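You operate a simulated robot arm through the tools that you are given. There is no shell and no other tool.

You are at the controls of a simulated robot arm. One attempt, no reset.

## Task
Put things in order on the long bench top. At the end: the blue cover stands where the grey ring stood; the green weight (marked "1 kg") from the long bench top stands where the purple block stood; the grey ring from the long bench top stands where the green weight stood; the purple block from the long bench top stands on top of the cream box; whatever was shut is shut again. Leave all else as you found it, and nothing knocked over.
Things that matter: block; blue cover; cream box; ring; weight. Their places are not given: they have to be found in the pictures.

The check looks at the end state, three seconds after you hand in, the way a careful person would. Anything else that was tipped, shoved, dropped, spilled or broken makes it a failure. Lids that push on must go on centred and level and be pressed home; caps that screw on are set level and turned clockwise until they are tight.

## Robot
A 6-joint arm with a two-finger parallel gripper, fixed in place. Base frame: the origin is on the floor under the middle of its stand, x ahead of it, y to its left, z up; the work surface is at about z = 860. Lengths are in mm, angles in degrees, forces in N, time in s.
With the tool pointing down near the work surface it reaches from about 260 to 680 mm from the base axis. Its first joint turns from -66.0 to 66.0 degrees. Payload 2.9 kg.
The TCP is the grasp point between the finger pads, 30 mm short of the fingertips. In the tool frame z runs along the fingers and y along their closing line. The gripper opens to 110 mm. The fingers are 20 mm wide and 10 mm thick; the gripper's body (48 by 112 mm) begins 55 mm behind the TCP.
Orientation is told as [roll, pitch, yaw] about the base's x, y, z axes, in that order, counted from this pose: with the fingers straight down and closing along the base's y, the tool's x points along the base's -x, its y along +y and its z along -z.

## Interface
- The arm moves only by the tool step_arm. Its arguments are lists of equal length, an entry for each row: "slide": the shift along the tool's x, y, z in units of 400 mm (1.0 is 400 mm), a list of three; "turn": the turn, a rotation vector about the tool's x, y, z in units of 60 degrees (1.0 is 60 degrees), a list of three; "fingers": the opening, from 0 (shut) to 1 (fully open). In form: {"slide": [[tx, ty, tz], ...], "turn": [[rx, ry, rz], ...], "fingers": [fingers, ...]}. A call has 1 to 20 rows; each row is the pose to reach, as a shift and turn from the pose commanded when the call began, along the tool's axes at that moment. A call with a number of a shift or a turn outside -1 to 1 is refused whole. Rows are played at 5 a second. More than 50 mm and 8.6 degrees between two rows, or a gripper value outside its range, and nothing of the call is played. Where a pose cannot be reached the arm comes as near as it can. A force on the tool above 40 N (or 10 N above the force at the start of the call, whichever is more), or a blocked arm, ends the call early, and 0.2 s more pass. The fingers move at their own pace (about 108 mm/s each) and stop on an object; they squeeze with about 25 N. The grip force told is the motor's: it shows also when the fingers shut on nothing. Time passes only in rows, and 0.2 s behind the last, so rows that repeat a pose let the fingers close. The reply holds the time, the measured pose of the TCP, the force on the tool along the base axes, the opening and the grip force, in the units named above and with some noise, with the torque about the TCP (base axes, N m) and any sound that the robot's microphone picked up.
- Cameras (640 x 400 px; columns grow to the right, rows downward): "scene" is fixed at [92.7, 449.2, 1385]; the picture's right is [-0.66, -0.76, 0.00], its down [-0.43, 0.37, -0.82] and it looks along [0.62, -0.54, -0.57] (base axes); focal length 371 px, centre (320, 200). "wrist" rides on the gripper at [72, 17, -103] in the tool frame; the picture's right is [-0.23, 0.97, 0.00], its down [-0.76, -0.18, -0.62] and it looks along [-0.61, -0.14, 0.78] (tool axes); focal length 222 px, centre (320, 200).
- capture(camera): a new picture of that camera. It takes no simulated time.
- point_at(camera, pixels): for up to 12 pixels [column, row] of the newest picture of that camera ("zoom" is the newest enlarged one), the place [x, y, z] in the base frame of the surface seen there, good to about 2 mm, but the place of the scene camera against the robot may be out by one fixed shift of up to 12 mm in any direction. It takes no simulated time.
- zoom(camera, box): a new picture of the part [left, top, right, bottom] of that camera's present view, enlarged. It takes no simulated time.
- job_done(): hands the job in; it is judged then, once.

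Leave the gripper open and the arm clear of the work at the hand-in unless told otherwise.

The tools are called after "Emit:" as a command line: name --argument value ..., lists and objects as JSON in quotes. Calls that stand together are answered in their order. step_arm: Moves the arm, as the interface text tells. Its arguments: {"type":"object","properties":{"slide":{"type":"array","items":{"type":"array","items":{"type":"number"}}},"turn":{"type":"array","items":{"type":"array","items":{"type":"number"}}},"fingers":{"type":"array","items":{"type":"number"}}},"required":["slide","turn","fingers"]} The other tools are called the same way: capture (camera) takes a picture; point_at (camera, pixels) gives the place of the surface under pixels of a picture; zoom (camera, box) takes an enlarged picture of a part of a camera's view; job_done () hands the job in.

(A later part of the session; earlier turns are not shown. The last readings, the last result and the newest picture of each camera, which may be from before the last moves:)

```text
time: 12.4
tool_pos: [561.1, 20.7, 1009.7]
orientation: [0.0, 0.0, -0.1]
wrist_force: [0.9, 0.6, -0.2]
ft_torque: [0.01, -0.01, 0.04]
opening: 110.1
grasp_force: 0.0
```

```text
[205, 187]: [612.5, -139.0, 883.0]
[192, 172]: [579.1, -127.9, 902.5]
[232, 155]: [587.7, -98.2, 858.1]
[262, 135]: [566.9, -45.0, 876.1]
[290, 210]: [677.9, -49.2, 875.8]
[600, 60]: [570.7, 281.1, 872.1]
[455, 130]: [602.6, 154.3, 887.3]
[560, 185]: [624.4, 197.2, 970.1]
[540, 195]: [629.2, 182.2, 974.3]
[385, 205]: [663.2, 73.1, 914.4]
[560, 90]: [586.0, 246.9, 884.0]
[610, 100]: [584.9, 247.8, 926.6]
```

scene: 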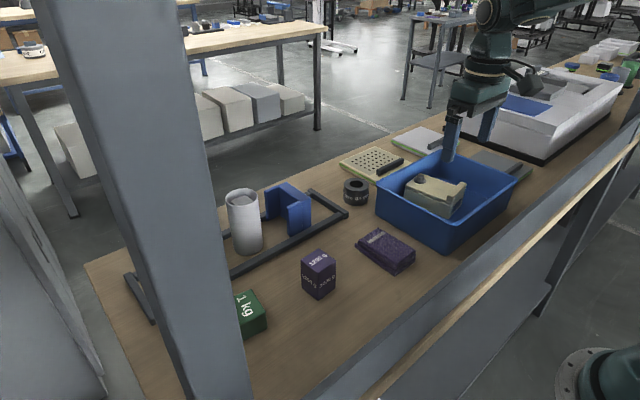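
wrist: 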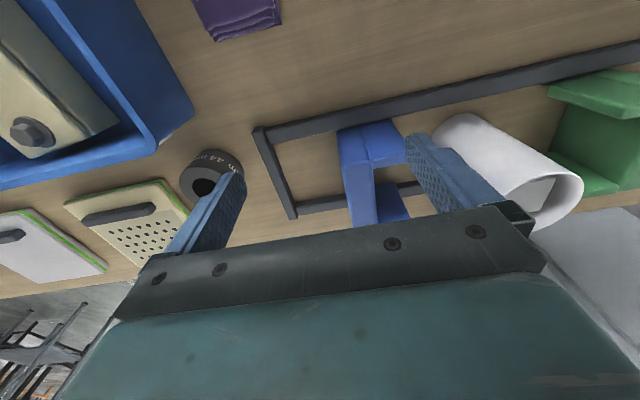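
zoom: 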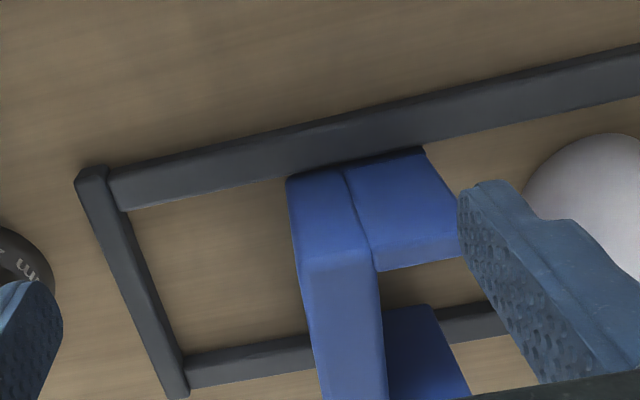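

The blue U is axis-aligned: spine y≈35–57, x≈584–679, top z≈944 – about 95×57×84 mm, and it could itself be the "blue cover" (with a green twin). I'll check whether it's a free object by grasping its spine and lifting it a few mm. First go above it: (631,46,1010), opening ~60 mm.

Emit:
step_arm --slide '[[-0.088, 0.032, 0], [-0.175, 0.063, 0], [-0.175, 0.063, 0]]' --turn '[[0, 0, 0], [0, 0, 0], [0, 0, 0]]' --fingers '[0.545, 0.545, 0.545]'

Emit:
capture --camera "wrist"

Emit:
zoom --camera "scene" --box '[220, 140, 380, 260]'

```text
time: 13.2
tool_pos: [628.2, 45.0, 1008.7]
orientation: [0.0, 0.0, 0.0]
wrist_force: [0.2, 0.2, 0.3]
ft_torque: [0.02, 0.02, 0.0]
opening: 60.0
grasp_force: 0.0
```

```text
taken
```

wrist: 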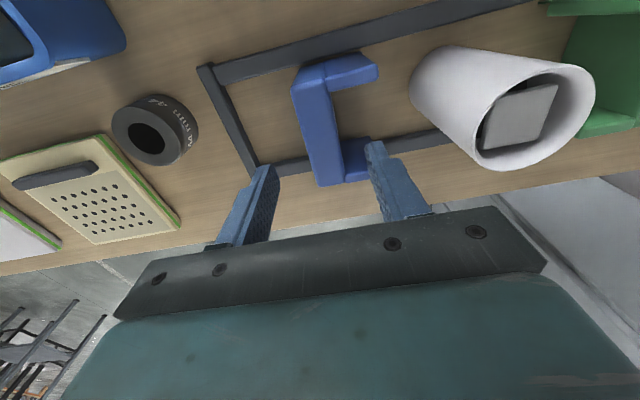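

```text
3.33 times, centred on (300, 200) of scene
```

zoom: 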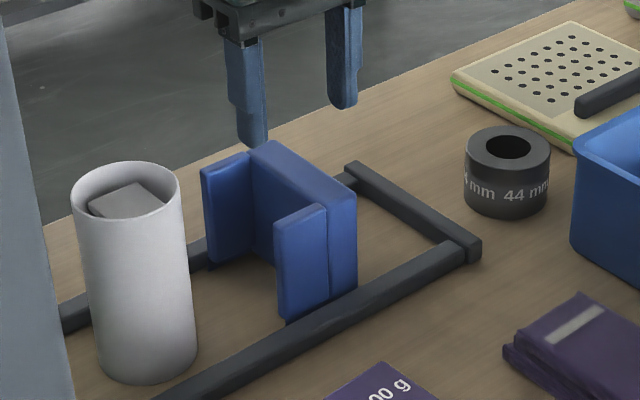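

The blue U is well visible. I'll read its full outline (spine far end at (330,182), near end (308,70), far wing (358,160), near wing (375,72)), plus the cup and ring.

Emit:
zoom --camera "wrist" --box '[280, 40, 400, 200]'

Emit:
point_at --camera "wrist" --pixels '[[296, 88], [325, 80], [372, 75], [318, 182], [340, 178], [342, 150], [364, 170], [343, 140], [360, 145], [338, 92], [375, 85], [335, 120]]'

Emit:
point_at --camera "wrist" --pixels '[[515, 115], [545, 90], [430, 60], [590, 80], [490, 165], [140, 130], [113, 130], [150, 163], [180, 130], [150, 105], [195, 130], [130, 160]]'

```text
2.50 times, centred on (340, 120) of wrist
```

zoom: 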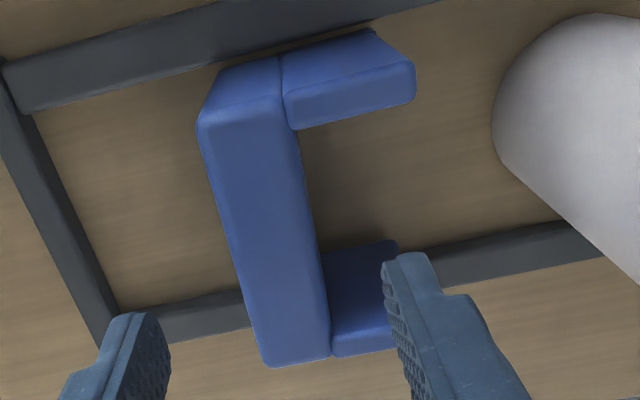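

```text
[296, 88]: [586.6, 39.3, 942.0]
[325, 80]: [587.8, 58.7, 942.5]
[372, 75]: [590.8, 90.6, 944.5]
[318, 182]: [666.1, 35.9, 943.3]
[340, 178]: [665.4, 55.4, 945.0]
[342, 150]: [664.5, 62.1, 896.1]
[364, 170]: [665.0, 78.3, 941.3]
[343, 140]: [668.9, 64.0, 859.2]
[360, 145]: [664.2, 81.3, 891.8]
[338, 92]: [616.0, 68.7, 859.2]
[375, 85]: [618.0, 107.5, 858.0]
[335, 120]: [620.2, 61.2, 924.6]
```

```text
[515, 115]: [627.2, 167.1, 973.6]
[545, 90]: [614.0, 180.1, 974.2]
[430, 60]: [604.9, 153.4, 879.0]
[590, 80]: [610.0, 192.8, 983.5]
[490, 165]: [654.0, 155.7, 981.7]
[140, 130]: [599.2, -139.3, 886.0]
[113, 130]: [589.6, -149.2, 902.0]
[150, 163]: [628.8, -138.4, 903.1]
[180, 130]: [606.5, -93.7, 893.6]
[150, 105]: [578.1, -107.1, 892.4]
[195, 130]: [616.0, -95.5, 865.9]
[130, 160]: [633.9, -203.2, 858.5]
```

I need the exact extents; I'll query the edges in the last zoom.

Emit:
point_at --camera "zoom" --pixels '[[300, 122], [408, 95], [287, 98], [400, 65], [205, 122], [270, 358], [320, 350], [345, 348], [388, 342], [230, 75], [375, 38], [240, 240]]'

```text
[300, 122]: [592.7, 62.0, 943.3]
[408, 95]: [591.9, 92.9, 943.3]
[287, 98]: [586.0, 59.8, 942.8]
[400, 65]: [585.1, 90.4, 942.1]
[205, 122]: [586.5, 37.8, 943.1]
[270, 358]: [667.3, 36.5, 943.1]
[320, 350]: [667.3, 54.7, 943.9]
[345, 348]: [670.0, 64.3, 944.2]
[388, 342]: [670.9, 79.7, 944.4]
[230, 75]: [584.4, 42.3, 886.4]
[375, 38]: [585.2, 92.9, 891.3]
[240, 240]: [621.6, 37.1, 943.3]
```

The U spans x 585–671; spine y 36–58 and 10 mm wings out to y≈94. TCP (628,45) is central. Descend 92 mm to TCP z≈916 with the fingers straddling the spine, then close.

Emit:
step_arm --slide '[[0, 0.004, 0.08], [0, 0.004, 0.16], [0, 0.004, 0.23], [0, 0.004, 0.23]]' --turn '[[0, 0, 0], [0, 0, 0], [0, 0, 0], [0, 0, 0]]' --fingers '[0.545, 0.545, 0.545, 0.545]'

Emit:
zoom --camera "scene" --box '[220, 140, 380, 260]'

```text
time: 14.2
tool_pos: [628.7, 45.5, 917.2]
orientation: [0.1, 0.0, 0.0]
wrist_force: [-0.3, -0.1, 0.8]
ft_torque: [0.03, 0.02, 0.02]
opening: 60.3
grasp_force: 0.1
```

```text
3.33 times, centred on (300, 200) of scene
```

zoom: 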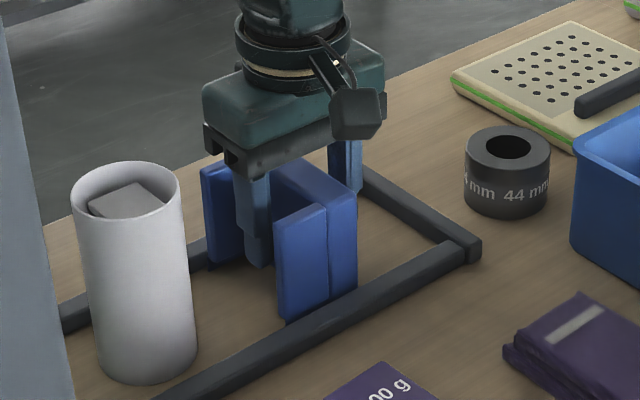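

The fingers straddle the spine cleanly. Now close on it (rows repeated to allow closing), without lifting yet.

Emit:
step_arm --slide '[[0, 0, 0], [0, 0, 0], [0, 0, 0], [0, 0, 0]]' --turn '[[0, 0, 0], [0, 0, 0], [0, 0, 0], [0, 0, 0]]' --fingers '[0.1, 0.1, 0.1, 0.1]'

```text
time: 15.2
tool_pos: [627.7, 46.9, 915.8]
orientation: [0.0, 0.0, -0.1]
wrist_force: [-0.4, -0.3, -0.4]
ft_torque: [0.02, -0.01, 0.02]
opening: 27.8
grasp_force: 25.0
```

Gripped at 27.8 mm. Now lift 12 mm gently and read the force and the picture.

Emit:
step_arm --slide '[[0, 0, -0.01], [0, 0, -0.02], [0, 0, -0.03], [0, 0, -0.03]]' --turn '[[0, 0, 0], [0, 0, 0], [0, 0, 0], [0, 0, 0]]' --fingers '[0.1, 0.1, 0.1, 0.1]'

Emit:
zoom --camera "scene" --box '[220, 140, 380, 260]'

```text
time: 16.2
tool_pos: [628.6, 46.1, 929.4]
orientation: [0.0, 0.0, 0.0]
wrist_force: [0.5, -1.0, -0.9]
ft_torque: [-0.02, 0.0, 0.01]
opening: 28.0
grasp_force: 25.1
```

```text
3.33 times, centred on (300, 200) of scene
```

zoom: 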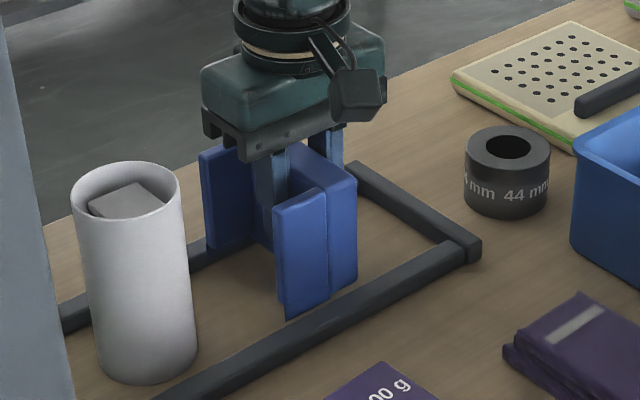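

The blue U lifts freely (weight only ~1 N): it's a light, loose, hollow shell-like piece, so it fits "blue cover". Before moving on I'll check the other benches in the background for look-alikes, which would explain the wording "from the long bench top".

Emit:
zoom --camera "scene" --box '[180, 0, 340, 100]'

Emit:
zoom --camera "scene" --box '[0, 0, 80, 60]'

Emit:
zoom --camera "scene" --box '[400, 0, 540, 60]'

Emit:
zoom --camera "scene" --box '[40, 70, 320, 240]'

Emit:
zoom --camera "scene" --box '[440, 200, 640, 400]'

```text
4.00 times, centred on (260, 50) of scene
```

zoom: 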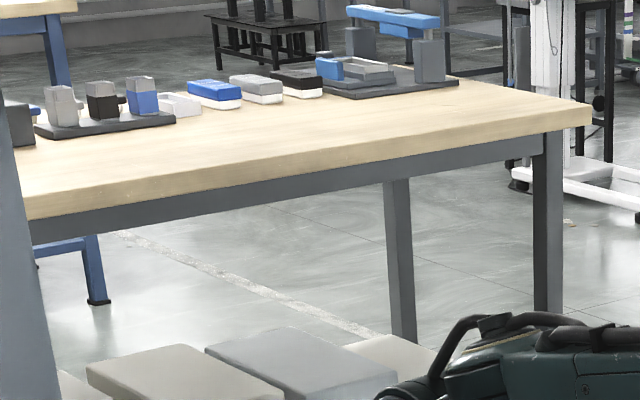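

```text
6.67 times, centred on (40, 30) of scene
```

zoom: 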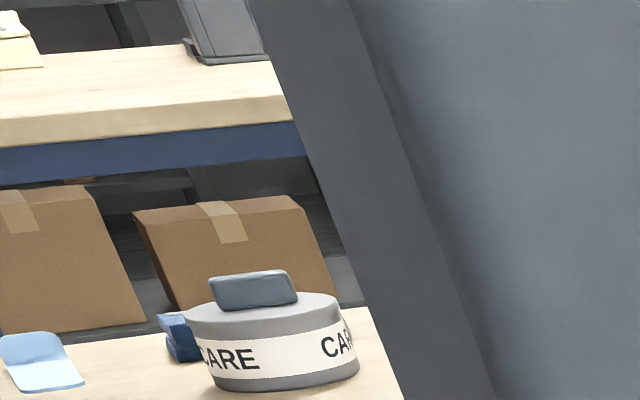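

```text
4.57 times, centred on (470, 30) of scene
```

zoom: 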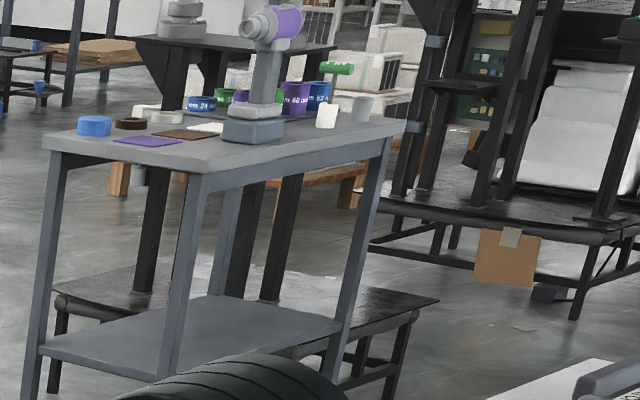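

```text
2.29 times, centred on (180, 155) of scene
```

zoom: 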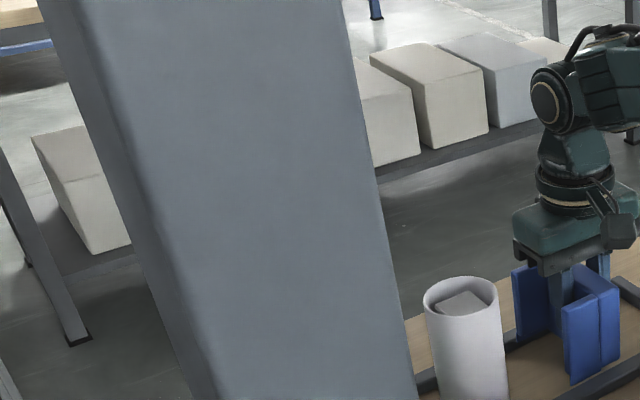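

```text
2.00 times, centred on (540, 300) of scene
```

zoom: 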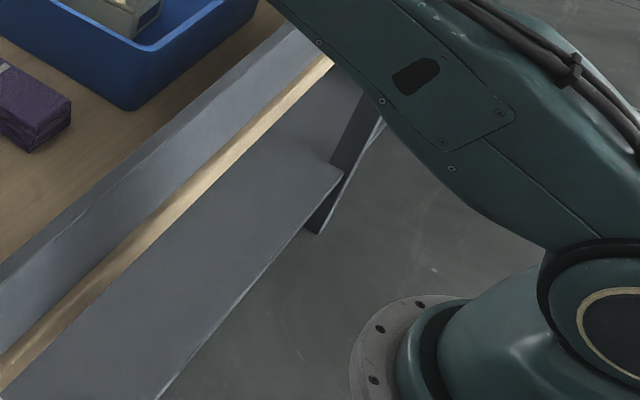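

Other benches carry other rings and weights, which explains "from the long bench top". I'll lift the blue U a further 60 mm to see its full shape in the scene camera (the cup stays 40 mm away).

Emit:
step_arm --slide '[[0, 0, -0.08], [0, 0, -0.16], [0, 0, -0.2]]' --turn '[[0, 0, 0], [0, 0, 0], [0, 0, 0]]' --fingers '[0.1, 0.1, 0.1]'

Emit:
zoom --camera "scene" --box '[240, 130, 340, 240]'

Emit:
capture --camera "wrist"

```text
time: 17.0
tool_pos: [627.9, 47.8, 1009.5]
orientation: [0.0, 0.1, 0.0]
wrist_force: [0.7, -1.0, -1.7]
ft_torque: [0.0, -0.04, 0.0]
opening: 27.7
grasp_force: 25.0
```

```text
3.64 times, centred on (290, 185) of scene
```

zoom: 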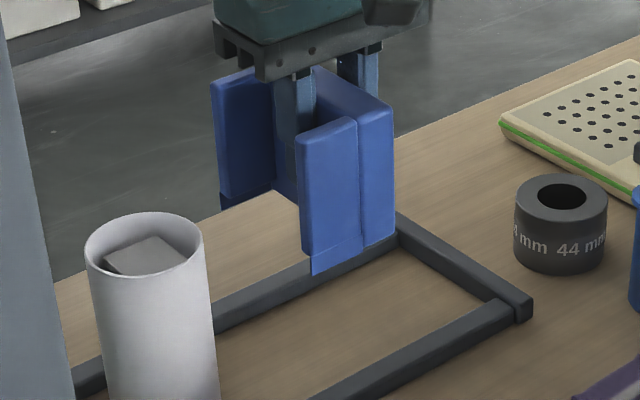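

```text
taken
```

wrist: 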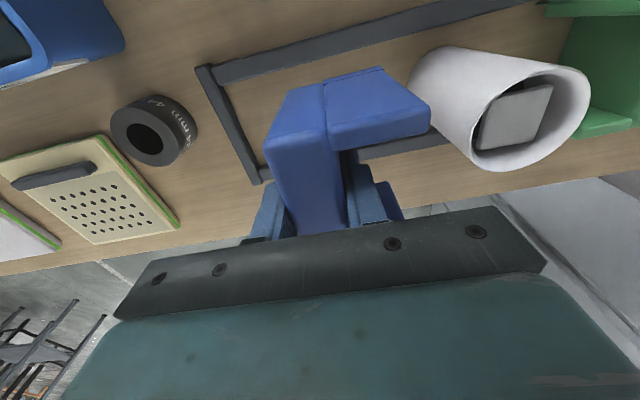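

I see the whole piece now: a light three-sided shell. I take it as the blue cover (its green twin explains why its colour is named). The ring must leave its spot first, so I'll set the blue cover back exactly where it was: down 92 mm and release.

Emit:
step_arm --slide '[[0, 0, 0.08], [0, 0, 0.16], [0, 0, 0.21], [0, 0, 0.225], [0, 0, 0.23], [0, 0, 0.23], [0, 0, 0.23], [0, 0, 0.23]]' --turn '[[0, 0, 0], [0, 0, 0], [0, 0, 0], [0, 0, 0], [0, 0, 0], [0, 0, 0], [0, 0, 0], [0, 0, 0]]' --fingers '[0.1, 0.1, 0.1, 0.1, 0.1, 0.545, 0.545, 0.545]'

Emit:
zoom --camera "scene" --box '[220, 140, 380, 260]'

```text
time: 18.8
tool_pos: [628.0, 46.5, 916.8]
orientation: [0.0, 0.0, 0.0]
wrist_force: [-0.2, -0.2, -0.3]
ft_torque: [-0.02, 0.0, -0.03]
opening: 59.9
grasp_force: 0.1
```

```text
3.33 times, centred on (300, 200) of scene
```

zoom: 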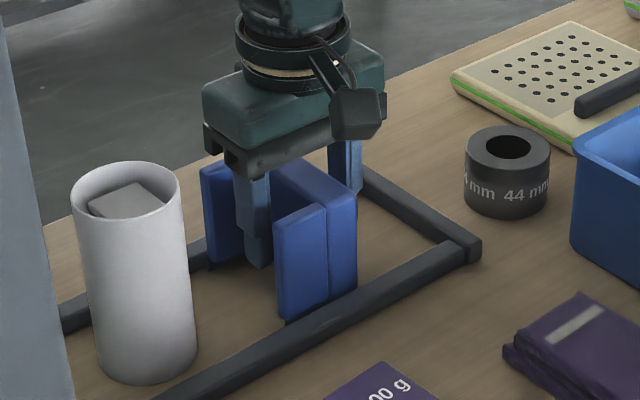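

Cover is back in place. Now I raise, close the fingers and travel to the other (+y) side of the cream box's lip, to push the box back to its original 11° angle – and at the same time see whether the lid swings that way.

Emit:
step_arm --slide '[[0, 0, -0.1], [0, 0, -0.2], [0, 0, -0.3], [0, 0, -0.385], [0.078, -0.084, -0.385], [0.156, -0.168, -0.385], [0.234, -0.252, -0.385], [0.312, -0.336, -0.385], [0.39, -0.42, -0.385], [0.468, -0.503, -0.385], [0.545, -0.586, -0.385]]' --turn '[[0, 0, 0], [0, 0, 0], [0, 0, 0], [0, 0, 0], [0, 0, 0], [0, 0, 0], [0, 0, 0], [0, 0, 0], [0, 0, -0.03], [0, 0, -0.05], [0, 0, -0.067]]' --fingers '[0.545, 0.545, 0.545, 0.0, 0, 0, 0, 0, 0, 0, 0]'

Emit:
capture --camera "wrist"

Emit:
zoom --camera "wrist" --box '[200, 40, 360, 200]'

```text
time: 21.2
tool_pos: [410.5, -187.0, 1071.2]
orientation: [0.0, 0.1, 4.1]
wrist_force: [0.6, -0.3, 0.4]
ft_torque: [0.01, -0.01, -0.01]
opening: 0.0
grasp_force: 24.9
```

```text
taken
```

wrist: 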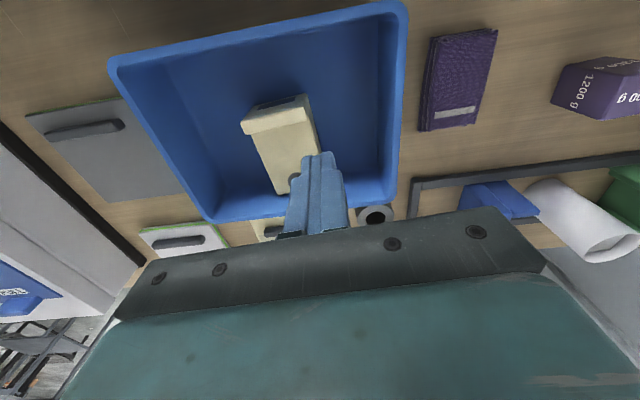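

```text
2.50 times, centred on (280, 120) of wrist
```

zoom: 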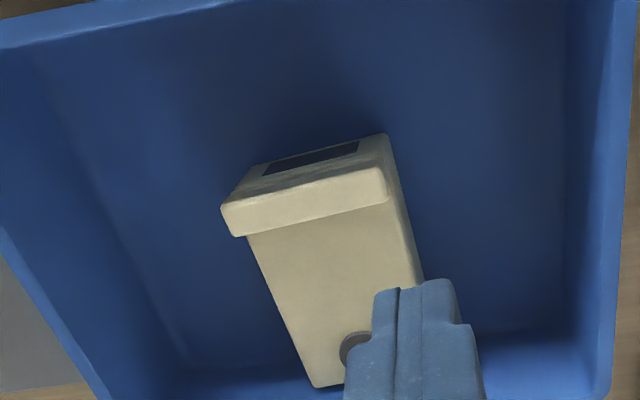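

I read the lip and lid corners again from this view for a clean baseline.

Emit:
point_at --camera "zoom" --pixels '[[226, 210], [380, 170], [386, 198], [243, 232], [316, 382], [250, 255], [415, 275], [400, 215], [340, 350], [392, 150]]'

Emit:
step_arm --slide '[[0, 0, 0.1], [0, 0, 0.2], [0, 0, 0.28], [0, 0, 0.307]]' --turn '[[0, 0, 0], [0, 0, 0], [0, 0, 0], [0, 0, 0]]' --fingers '[0, 0, 0, 0]'

Emit:
zoom --camera "scene" --box '[370, 130, 530, 250]'

```text
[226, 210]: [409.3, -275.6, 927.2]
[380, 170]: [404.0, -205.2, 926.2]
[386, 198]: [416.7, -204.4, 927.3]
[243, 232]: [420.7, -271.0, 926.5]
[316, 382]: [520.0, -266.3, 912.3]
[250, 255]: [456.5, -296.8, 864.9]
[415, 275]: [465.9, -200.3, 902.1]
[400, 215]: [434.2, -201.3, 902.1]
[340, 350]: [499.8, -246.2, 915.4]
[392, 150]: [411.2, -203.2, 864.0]
```

```text
time: 22.2
tool_pos: [410.6, -188.4, 947.5]
orientation: [0.1, 0.1, 4.0]
wrist_force: [0.5, -0.7, -0.3]
ft_torque: [0.02, 0.02, -0.04]
opening: 0.0
grasp_force: 24.8
```

```text
3.33 times, centred on (450, 190) of scene
```

zoom: 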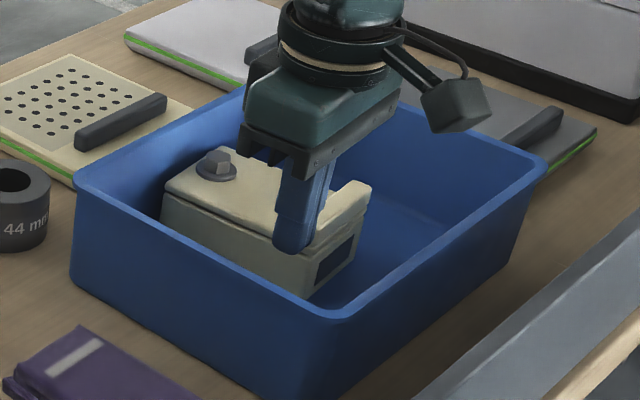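

The lip's outer edge is at 4.3°. Now push slowly in -y to bring the lip end back to its original place: finger center final (407.5,-208), yaw 11.2°.

Emit:
step_arm --slide '[[0, -0.018, 0], [0.002, -0.023, 0], [0.004, -0.028, 0], [0.006, -0.033, 0], [0.008, -0.038, 0], [0.009, -0.043, 0], [0.011, -0.047, 0], [0.011, -0.049, 0]]' --turn '[[0, 0, 0], [0, 0, -0.02], [0, 0, -0.04], [0, 0, -0.06], [0, 0, -0.08], [0, 0, -0.1], [0, 0, -0.12], [0, 0, -0.12]]' --fingers '[0, 0, 0, 0, 0, 0, 0, 0]'

Emit:
zoom --camera "scene" --box '[370, 130, 530, 250]'

Emit:
capture --camera "wrist"

```text
time: 24.0
tool_pos: [408.2, -206.9, 948.2]
orientation: [0.0, 0.0, 11.2]
wrist_force: [-1.0, 0.9, 1.0]
ft_torque: [0.02, 0.03, 0.01]
opening: 0.0
grasp_force: 25.2
```

```text
3.33 times, centred on (450, 190) of scene
```

zoom: 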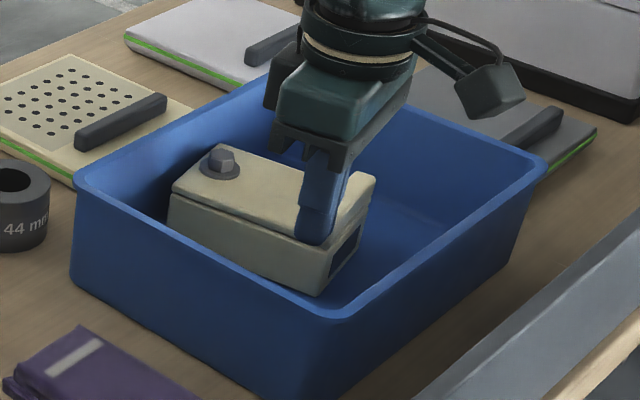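

```text
taken
```

wrist: 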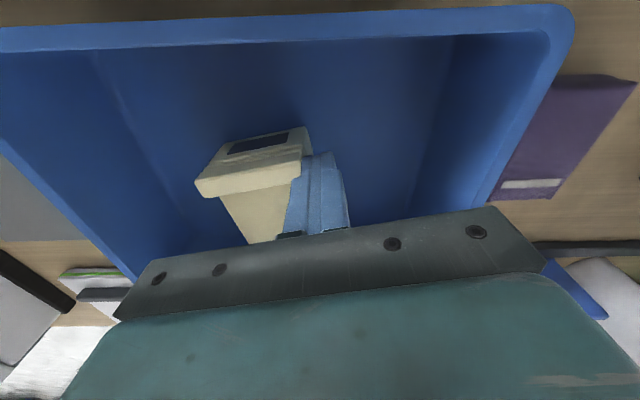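

The box turned back as one piece; the lid didn't swing either way. I'll back off and rise, then measure the box's corners against the original.

Emit:
step_arm --slide '[[0, 0.03, 0], [0, 0.03, -0.1], [0, 0.03, -0.2], [0, 0.03, -0.3]]' --turn '[[0, 0, 0], [0, 0, 0], [0, 0, 0], [0, 0, 0]]' --fingers '[0, 0, 0, 0]'

Emit:
step_arm --slide '[[-0.1, -0.07, 0], [-0.155, -0.11, 0], [-0.155, -0.11, 0]]' --turn '[[0, 0, 0.09], [0, 0, 0.187], [0, 0, 0.187]]' --fingers '[0, 0.6, 1]'

Emit:
capture --camera "wrist"

Emit:
zoom --camera "wrist" --box '[220, 20, 420, 180]'

Emit:
zoom --camera "scene" --box '[396, 164, 476, 224]'

```text
time: 25.0
tool_pos: [405.7, -195.4, 1068.2]
orientation: [0.1, 0.1, 11.2]
wrist_force: [0.1, -0.2, 0.9]
ft_torque: [0.02, 0.02, 0.01]
opening: 0.1
grasp_force: 24.7
```

```text
time: 25.8
tool_pos: [476.0, -226.2, 1067.9]
orientation: [0.0, 0.0, -0.1]
wrist_force: [-0.2, 0.0, -0.6]
ft_torque: [-0.01, -0.02, 0.01]
opening: 110.2
grasp_force: 0.1
```

```text
taken
```

wrist: 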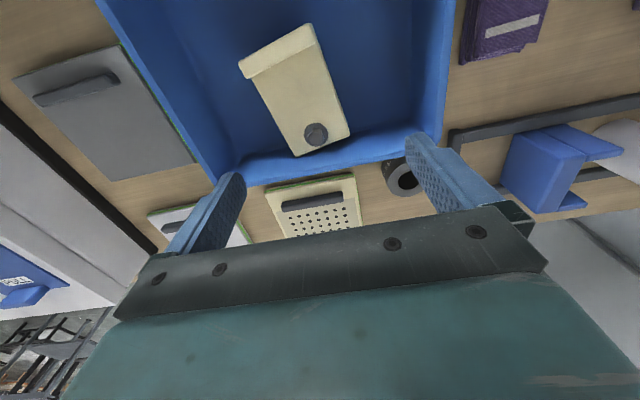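

```text
2.50 times, centred on (320, 100) of wrist
```

zoom: 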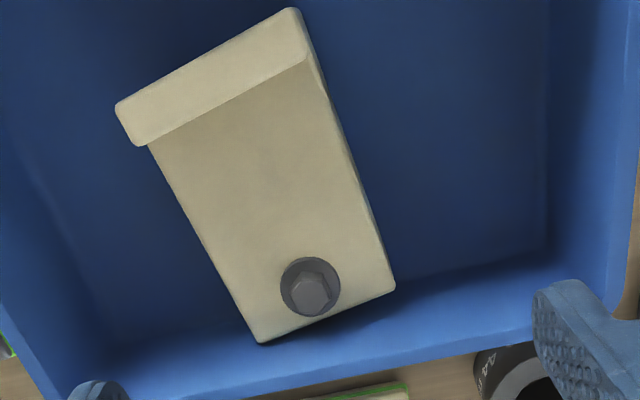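

```text
6.67 times, centred on (436, 194) of scene
```

zoom: 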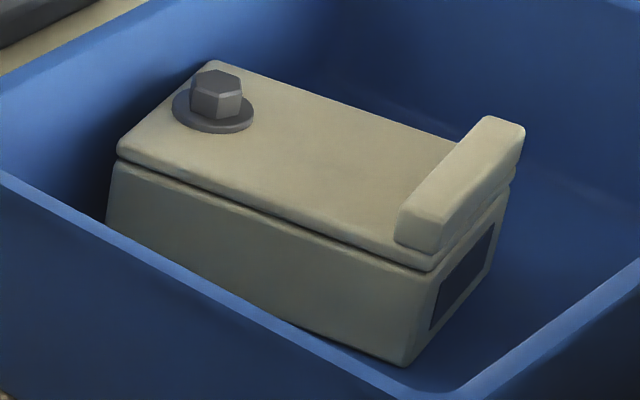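

The picture matches the original nearly exactly. I'll verify with numbers: lid edge and body side angles (scene zoom), which also shows if the lid turned relative to the body.

Emit:
point_at --camera "zoom" --pixels '[[130, 140], [250, 190], [370, 240], [415, 255], [120, 180], [220, 225], [320, 270], [400, 305], [130, 210], [420, 330], [480, 260], [120, 152]]'

Emit:
zoom --camera "wrist" --box '[220, 20, 420, 180]'

Emit:
point_at --camera "zoom" --pixels '[[121, 110], [288, 14], [304, 58], [145, 142], [390, 287], [264, 338], [310, 287], [165, 175], [325, 120], [230, 120]]'

```text
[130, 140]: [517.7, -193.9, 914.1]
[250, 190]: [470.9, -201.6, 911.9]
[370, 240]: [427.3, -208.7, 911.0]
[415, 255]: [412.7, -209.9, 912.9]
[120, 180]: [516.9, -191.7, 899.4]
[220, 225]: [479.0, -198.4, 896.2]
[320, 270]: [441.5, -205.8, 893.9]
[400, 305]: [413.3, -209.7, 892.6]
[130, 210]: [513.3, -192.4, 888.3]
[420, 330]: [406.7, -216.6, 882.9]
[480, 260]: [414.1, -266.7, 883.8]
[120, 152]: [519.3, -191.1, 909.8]
```

```text
2.50 times, centred on (320, 100) of wrist
```

zoom: 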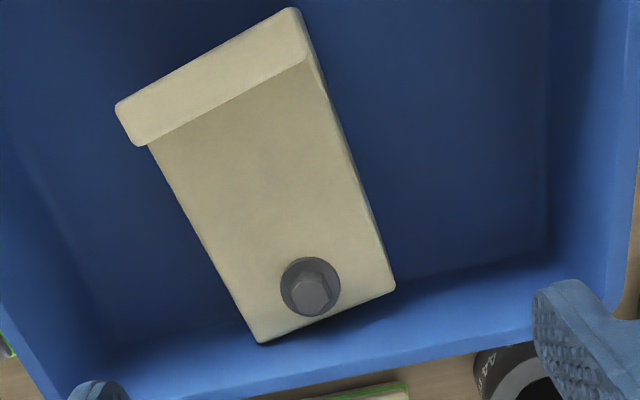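

```text
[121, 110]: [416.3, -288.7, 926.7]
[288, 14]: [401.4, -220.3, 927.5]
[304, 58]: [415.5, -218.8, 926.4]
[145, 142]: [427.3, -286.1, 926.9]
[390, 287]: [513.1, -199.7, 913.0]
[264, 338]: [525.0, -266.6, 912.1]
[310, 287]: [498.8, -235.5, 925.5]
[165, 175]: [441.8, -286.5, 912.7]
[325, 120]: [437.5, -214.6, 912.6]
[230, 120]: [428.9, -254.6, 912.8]
```

The box is back within ~2 mm of where it stood and the lid does not swing – it behaves as one solid platform. I settle on the blue U-shell as the blue cover. Next: block first. I travel high to above the purple block near (457,133,1080) for a top view.

Emit:
step_arm --slide '[[0.006, 0.112, -0.01], [0.012, 0.224, -0.03], [0.018, 0.336, -0.03], [0.024, 0.448, -0.03], [0.03, 0.56, -0.03], [0.036, 0.672, -0.03], [0.042, 0.784, -0.03], [0.048, 0.896, -0.03]]' --turn '[[0, 0, 0], [0, 0, 0], [0, 0, 0], [0, 0, 0], [0, 0, 0], [0, 0, 0], [0, 0, 0], [0, 0, 0]]' --fingers '[1, 1, 1, 1, 1, 1, 1, 1]'

Emit:
capture --camera "wrist"

Emit:
zoom --camera "wrist" --box '[240, 20, 400, 180]'

```text
time: 27.6
tool_pos: [455.3, 131.8, 1082.5]
orientation: [0.0, 0.0, -0.1]
wrist_force: [-0.2, -0.2, -0.5]
ft_torque: [0.0, 0.02, 0.02]
opening: 109.8
grasp_force: 0.1
```

```text
taken
```

wrist: 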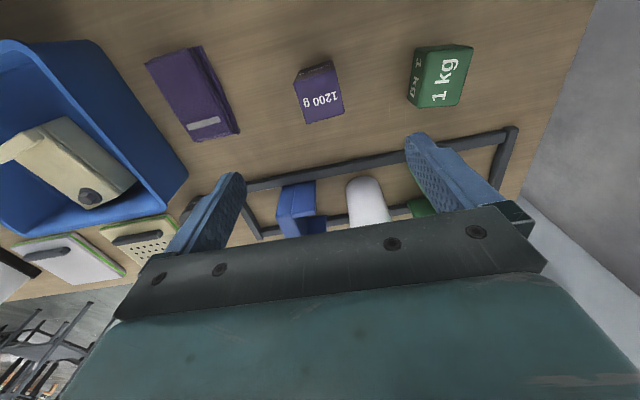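

```text
2.50 times, centred on (320, 100) of wrist
```

zoom: 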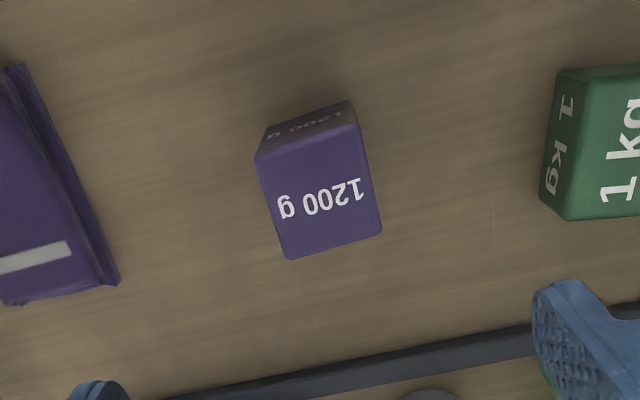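

I read the block's top corners from the zoom: (258,158), (352,126), (380,232), (290,257), and the weight's.

Emit:
point_at --camera "zoom" --pixels '[[260, 160], [353, 129], [377, 231], [291, 254], [320, 195], [268, 130], [345, 105], [450, 200]]'

Emit:
point_at --camera "wrist" --pixels '[[427, 50], [471, 49], [457, 104], [423, 107], [409, 104], [444, 78], [415, 50], [412, 100]]'

```text
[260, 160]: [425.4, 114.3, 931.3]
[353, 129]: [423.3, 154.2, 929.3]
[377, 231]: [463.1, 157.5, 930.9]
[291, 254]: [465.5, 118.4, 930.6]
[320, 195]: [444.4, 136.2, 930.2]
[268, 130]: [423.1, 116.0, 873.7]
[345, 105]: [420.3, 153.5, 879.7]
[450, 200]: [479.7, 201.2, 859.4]
```

```text
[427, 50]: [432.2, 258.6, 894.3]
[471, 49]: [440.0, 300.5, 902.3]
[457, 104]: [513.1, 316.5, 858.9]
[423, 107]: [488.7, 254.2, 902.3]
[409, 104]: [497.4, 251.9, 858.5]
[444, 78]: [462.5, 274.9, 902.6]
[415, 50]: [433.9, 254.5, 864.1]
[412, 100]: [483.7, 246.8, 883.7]
```

Block: center ≈ (444.3,136.1), about 42 mm square, yaw ≈ 4°, top z 930.5. Weight: top at 902.5, around (463,275). I'll align over the block (yaw 4°, opening 70 mm) and come down to TCP z≈985 first.

Emit:
step_arm --slide '[[0.0275, 0.011, 0.0], [0.0275, 0.011, 0.12], [0.0275, 0.011, 0.24], [0.0275, 0.011, 0.24]]' --turn '[[0, 0, -0.068], [0, 0, -0.068], [0, 0, -0.068], [0, 0, -0.068]]' --fingers '[0.64, 0.64, 0.64, 0.64]'

Emit:
capture --camera "wrist"

Emit:
zoom --camera "scene" --box '[260, 180, 400, 310]'

```text
time: 28.6
tool_pos: [443.7, 137.3, 985.5]
orientation: [0.0, 0.0, 4.2]
wrist_force: [0.9, 0.2, 0.4]
ft_torque: [-0.01, 0.01, 0.01]
opening: 70.4
grasp_force: 0.1
```

```text
taken
```

wrist: 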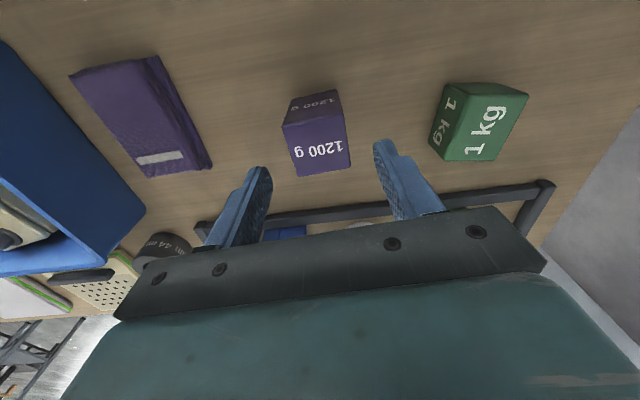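

```text
3.08 times, centred on (330, 245) of scene
```

zoom: 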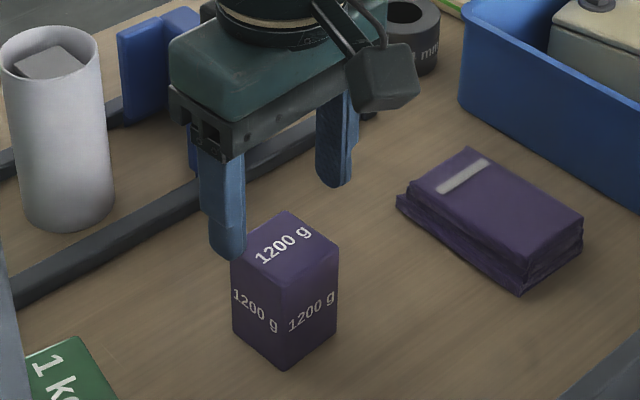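

Aligned; I'll re-read the block's top corners from this nearer view before descending.

Emit:
zoom --camera "wrist" --box '[270, 80, 370, 190]'

Emit:
point_at --camera "wrist" --pixels '[[284, 126], [343, 113], [349, 164], [300, 175], [318, 145]]'

```text
3.64 times, centred on (320, 135) of wrist
```

zoom: 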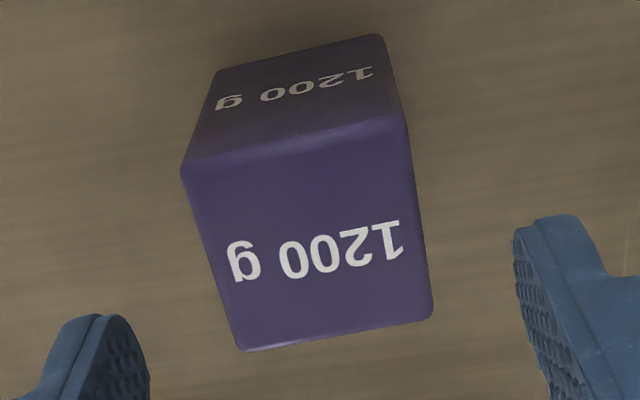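

```text
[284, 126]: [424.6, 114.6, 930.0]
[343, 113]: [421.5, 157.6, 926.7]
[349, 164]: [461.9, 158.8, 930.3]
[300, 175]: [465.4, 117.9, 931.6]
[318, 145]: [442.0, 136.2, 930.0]
```

Block center ≈ (443.5,137), right under the TCP. Descend 85 mm to TCP z≈900 (tips ~10 mm over the bench), then close.

Emit:
step_arm --slide '[[0, 0, 0.1], [0, 0, 0.19], [0, 0, 0.213], [0, 0, 0.213], [0, 0, 0.213], [0, 0, 0.213], [0, 0, 0.213]]' --turn '[[0, 0, 0], [0, 0, 0], [0, 0, 0], [0, 0, 0], [0, 0, 0], [0, 0, 0], [0, 0, 0]]' --fingers '[0.64, 0.64, 0.64, 0.2, 0.2, 0.2, 0.2]'

Emit:
zoom --camera "scene" --box '[260, 180, 400, 310]'

```text
time: 30.2
tool_pos: [446.0, 135.4, 899.2]
orientation: [-0.1, 0.0, 4.0]
wrist_force: [1.3, -3.8, 0.8]
ft_torque: [-0.08, -0.29, -0.14]
opening: 46.2
grasp_force: 24.8
```

```text
3.08 times, centred on (330, 245) of scene
```

zoom: 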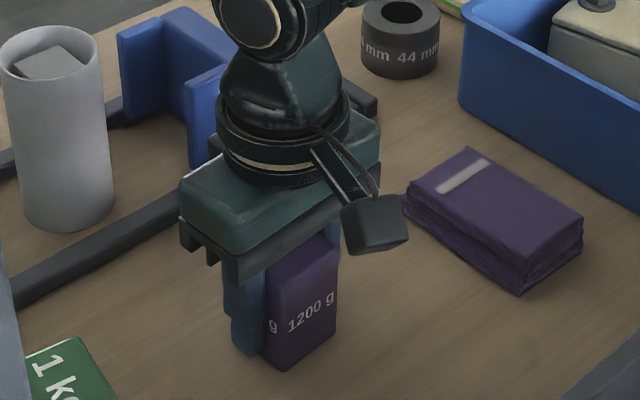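

Gripped at 46 mm. Lift slowly 30 mm first, then on up to TCP z≈1060.

Emit:
step_arm --slide '[[0, 0, -0.025], [0, 0, -0.05], [0, 0, -0.075], [0, 0, -0.15], [0, 0, -0.24], [0, 0, -0.33], [0, 0, -0.4]]' --turn '[[0, 0, 0], [0, 0, 0], [0, 0, 0], [0, 0, 0], [0, 0, 0], [0, 0, 0], [0, 0, 0]]' --fingers '[0.2, 0.2, 0.2, 0.2, 0.2, 0.2, 0.2]'

Emit:
capture --camera "scene"

Emit:
capture --camera "wrist"

```text
time: 31.8
tool_pos: [444.9, 136.6, 1059.3]
orientation: [0.0, 0.1, 4.1]
wrist_force: [0.3, 0.6, -12.6]
ft_torque: [-0.02, 0.05, -0.01]
opening: 45.9
grasp_force: 25.0
```

```text
taken
```

scene: 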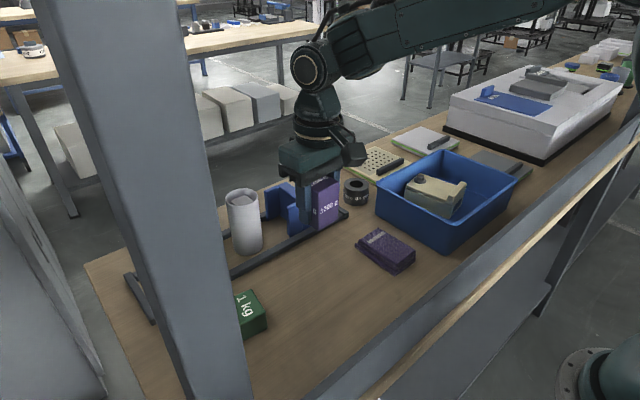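

```text
taken
```

wrist: 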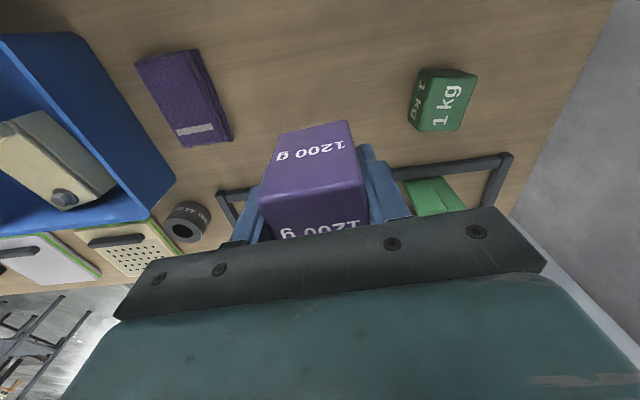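

Holding the block (12.6 N). Travel at this height to above the cream box's free lid area: target (452.9,-243.1), yaw 11.2°.

Emit:
step_arm --slide '[[0.005, -0.105, 0], [0.011, -0.21, 0], [0.016, -0.316, 0], [0.021, -0.421, 0], [0.027, -0.527, 0], [0.032, -0.632, 0], [0.037, -0.737, 0], [0.043, -0.843, 0], [0.048, -0.948, 0], [0.048, -0.948, 0]]' --turn '[[0, 0, 0], [0, 0, 0], [0, 0, 0], [0, 0, -0.02], [0, 0, -0.04], [0, 0, -0.06], [0, 0, -0.08], [0, 0, -0.1], [0, 0, -0.118], [0, 0, -0.118]]' --fingers '[0.2, 0.2, 0.2, 0.2, 0.2, 0.2, 0.2, 0.2, 0.2, 0.2]'

Emit:
capture --camera "wrist"

Emit:
zoom --camera "scene" --box '[370, 90, 530, 250]'

```text
time: 34.0
tool_pos: [452.7, -244.3, 1059.5]
orientation: [0.0, 0.0, 11.2]
wrist_force: [-0.1, 0.2, -11.5]
ft_torque: [-0.01, 0.02, 0.02]
opening: 45.9
grasp_force: 25.5
```

```text
taken
```

wrist: 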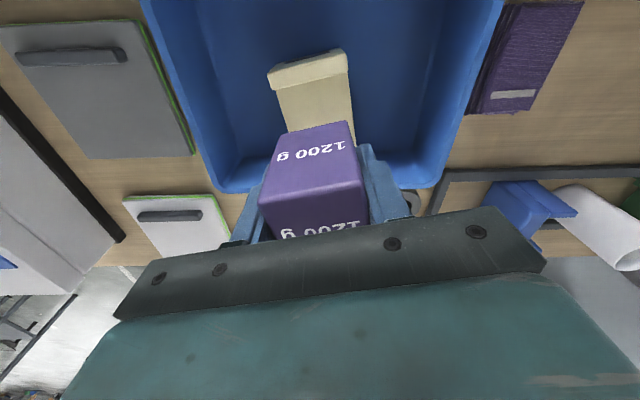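

```text
2.50 times, centred on (450, 170) of scene
```

zoom: 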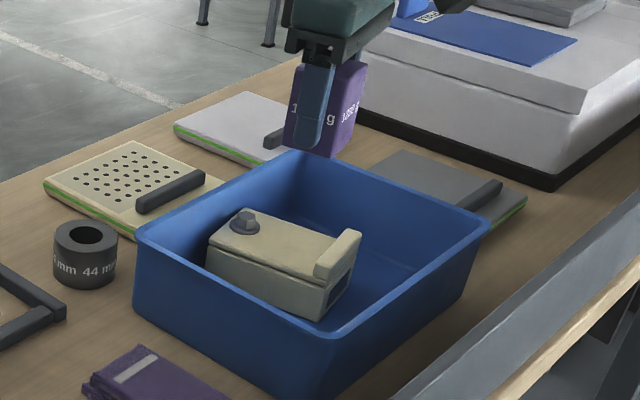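

I'll check where the block's lower near edge is (pixels (282,142), (348,125)) relative to the lip's inner edge (pixels (287,85), (350,75)).

Emit:
point_at --camera "wrist" --pixels '[[282, 142], [348, 126], [316, 140], [262, 195], [362, 175], [285, 90], [348, 80], [300, 105], [340, 100]]'

```text
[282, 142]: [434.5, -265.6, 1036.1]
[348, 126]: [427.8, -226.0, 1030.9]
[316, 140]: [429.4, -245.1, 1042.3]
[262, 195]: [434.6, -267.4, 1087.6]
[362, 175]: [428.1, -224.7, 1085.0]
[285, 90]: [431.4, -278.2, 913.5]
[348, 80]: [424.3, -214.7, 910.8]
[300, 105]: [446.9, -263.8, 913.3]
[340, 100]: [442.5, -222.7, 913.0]
```

Gaps look even (about 11 mm to lip and washer). Shift 4 mm toward -v to centre on the lid, descend ~103 mm to just above the lid, and look.

Emit:
step_arm --slide '[[0, -0.01, 0.08], [0, -0.01, 0.16], [0, -0.01, 0.22], [0, -0.01, 0.25], [0, -0.01, 0.257], [0, -0.01, 0.257]]' --turn '[[0, 0, 0], [0, 0, 0], [0, 0, 0], [0, 0, 0], [0, 0, 0], [0, 0, 0]]' --fingers '[0.2, 0.2, 0.2, 0.2, 0.2, 0.2]'

Emit:
zoom --camera "scene" --box '[380, 110, 510, 240]'

Emit:
capture --camera "wrist"

```text
time: 35.4
tool_pos: [454.6, -247.3, 955.2]
orientation: [-0.1, -0.1, 11.2]
wrist_force: [-1.0, -0.1, -11.8]
ft_torque: [-0.02, 0.03, 0.01]
opening: 45.8
grasp_force: 25.1
```

```text
3.08 times, centred on (445, 175) of scene
```

zoom: 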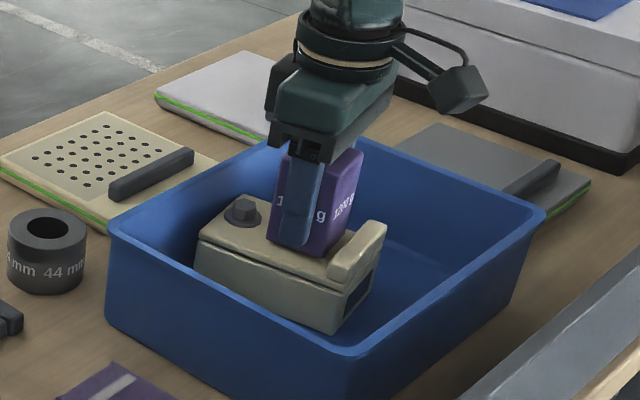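

```text
taken
```

wrist: 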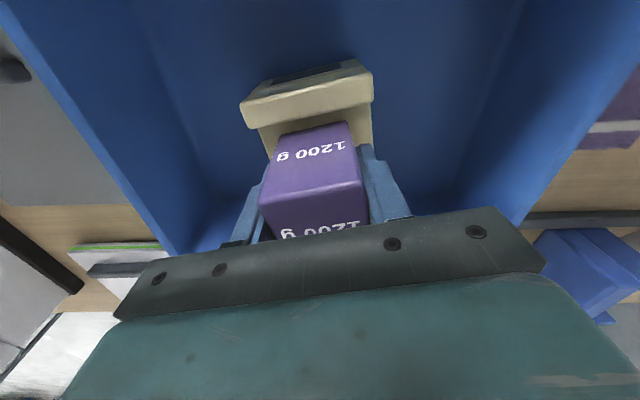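

Block hovers ~3 mm above the lid, clear of lip and bolt. Lower 1 mm at a time, 3 mm, and read the force.

Emit:
step_arm --slide '[[0, 0, 0.0025], [0, 0, 0.005], [0, 0, 0.0075], [0, 0, 0.0075]]' --turn '[[0, 0, 0], [0, 0, 0], [0, 0, 0], [0, 0, 0]]' --fingers '[0.2, 0.2, 0.2, 0.2]'

```text
time: 36.4
tool_pos: [453.0, -246.4, 952.7]
orientation: [-0.1, -0.1, 11.2]
wrist_force: [-0.6, 1.1, -8.9]
ft_torque: [-0.01, -0.08, -0.01]
opening: 46.1
grasp_force: 25.5
```

The force dropped from -12 to -9 N: touching now. One more mm, then open the fingers slowly.

Emit:
step_arm --slide '[[0, 0, 0.0015], [0, 0, 0.0025], [0, 0, 0.0025]]' --turn '[[0, 0, 0], [0, 0, 0], [0, 0, 0]]' --fingers '[0.2, 0.2, 0.2]'

```text
time: 37.2
tool_pos: [454.2, -248.5, 952.6]
orientation: [0.0, 0.0, 11.2]
wrist_force: [-4.2, 1.8, 5.1]
ft_torque: [0.27, 0.33, 0.04]
opening: 45.8
grasp_force: 25.1
```

Firm contact (net +5 N). Release: open to ~68 mm.

Emit:
step_arm --slide '[[0, 0, -0.001], [0, 0, -0.001], [0, 0, -0.001], [0, 0, -0.001]]' --turn '[[0, 0, 0], [0, 0, 0], [0, 0, 0], [0, 0, 0]]' --fingers '[0.44, 0.5, 0.62, 0.62]'

Emit:
zoom --camera "scene" --box '[380, 110, 510, 240]'

```text
time: 38.2
tool_pos: [453.9, -248.3, 954.2]
orientation: [0.0, 0.0, 11.2]
wrist_force: [0.2, 0.5, 1.0]
ft_torque: [-0.01, 0.01, 0.01]
opening: 68.1
grasp_force: 0.0
```

```text
3.08 times, centred on (445, 175) of scene
```

zoom: 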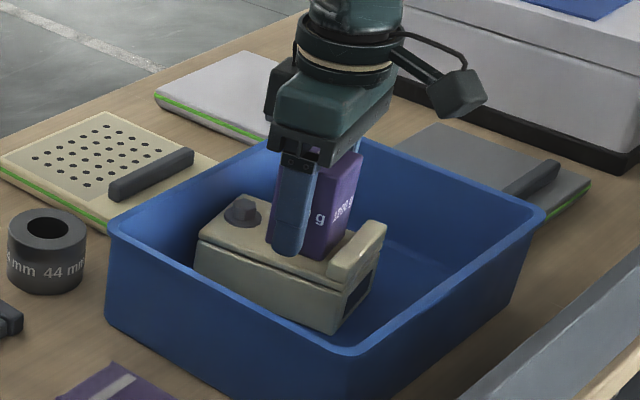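

Released and standing. Rise straight up 110 mm and check the block on the box.

Emit:
step_arm --slide '[[0, 0, -0.08], [0, 0, -0.17], [0, 0, -0.28]]' --turn '[[0, 0, 0], [0, 0, 0], [0, 0, 0]]' --fingers '[0.64, 0.64, 0.64]'

Emit:
zoom --camera "scene" --box '[380, 130, 510, 240]'

Emit:
capture --camera "wrist"

```text
time: 39.0
tool_pos: [452.4, -248.2, 1065.3]
orientation: [-0.1, 0.0, 11.3]
wrist_force: [0.0, 0.1, -0.7]
ft_torque: [0.0, -0.02, 0.0]
opening: 70.3
grasp_force: 0.1
```

```text
3.64 times, centred on (445, 185) of scene
```

zoom: 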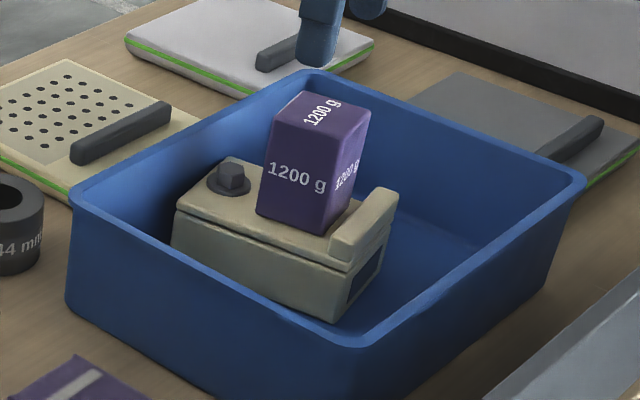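

```text
taken
```

wrist: 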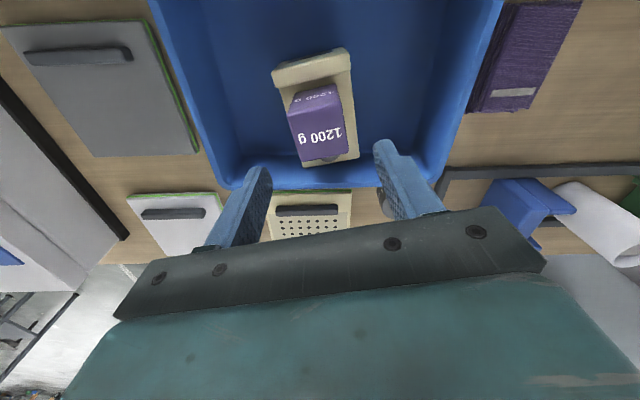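

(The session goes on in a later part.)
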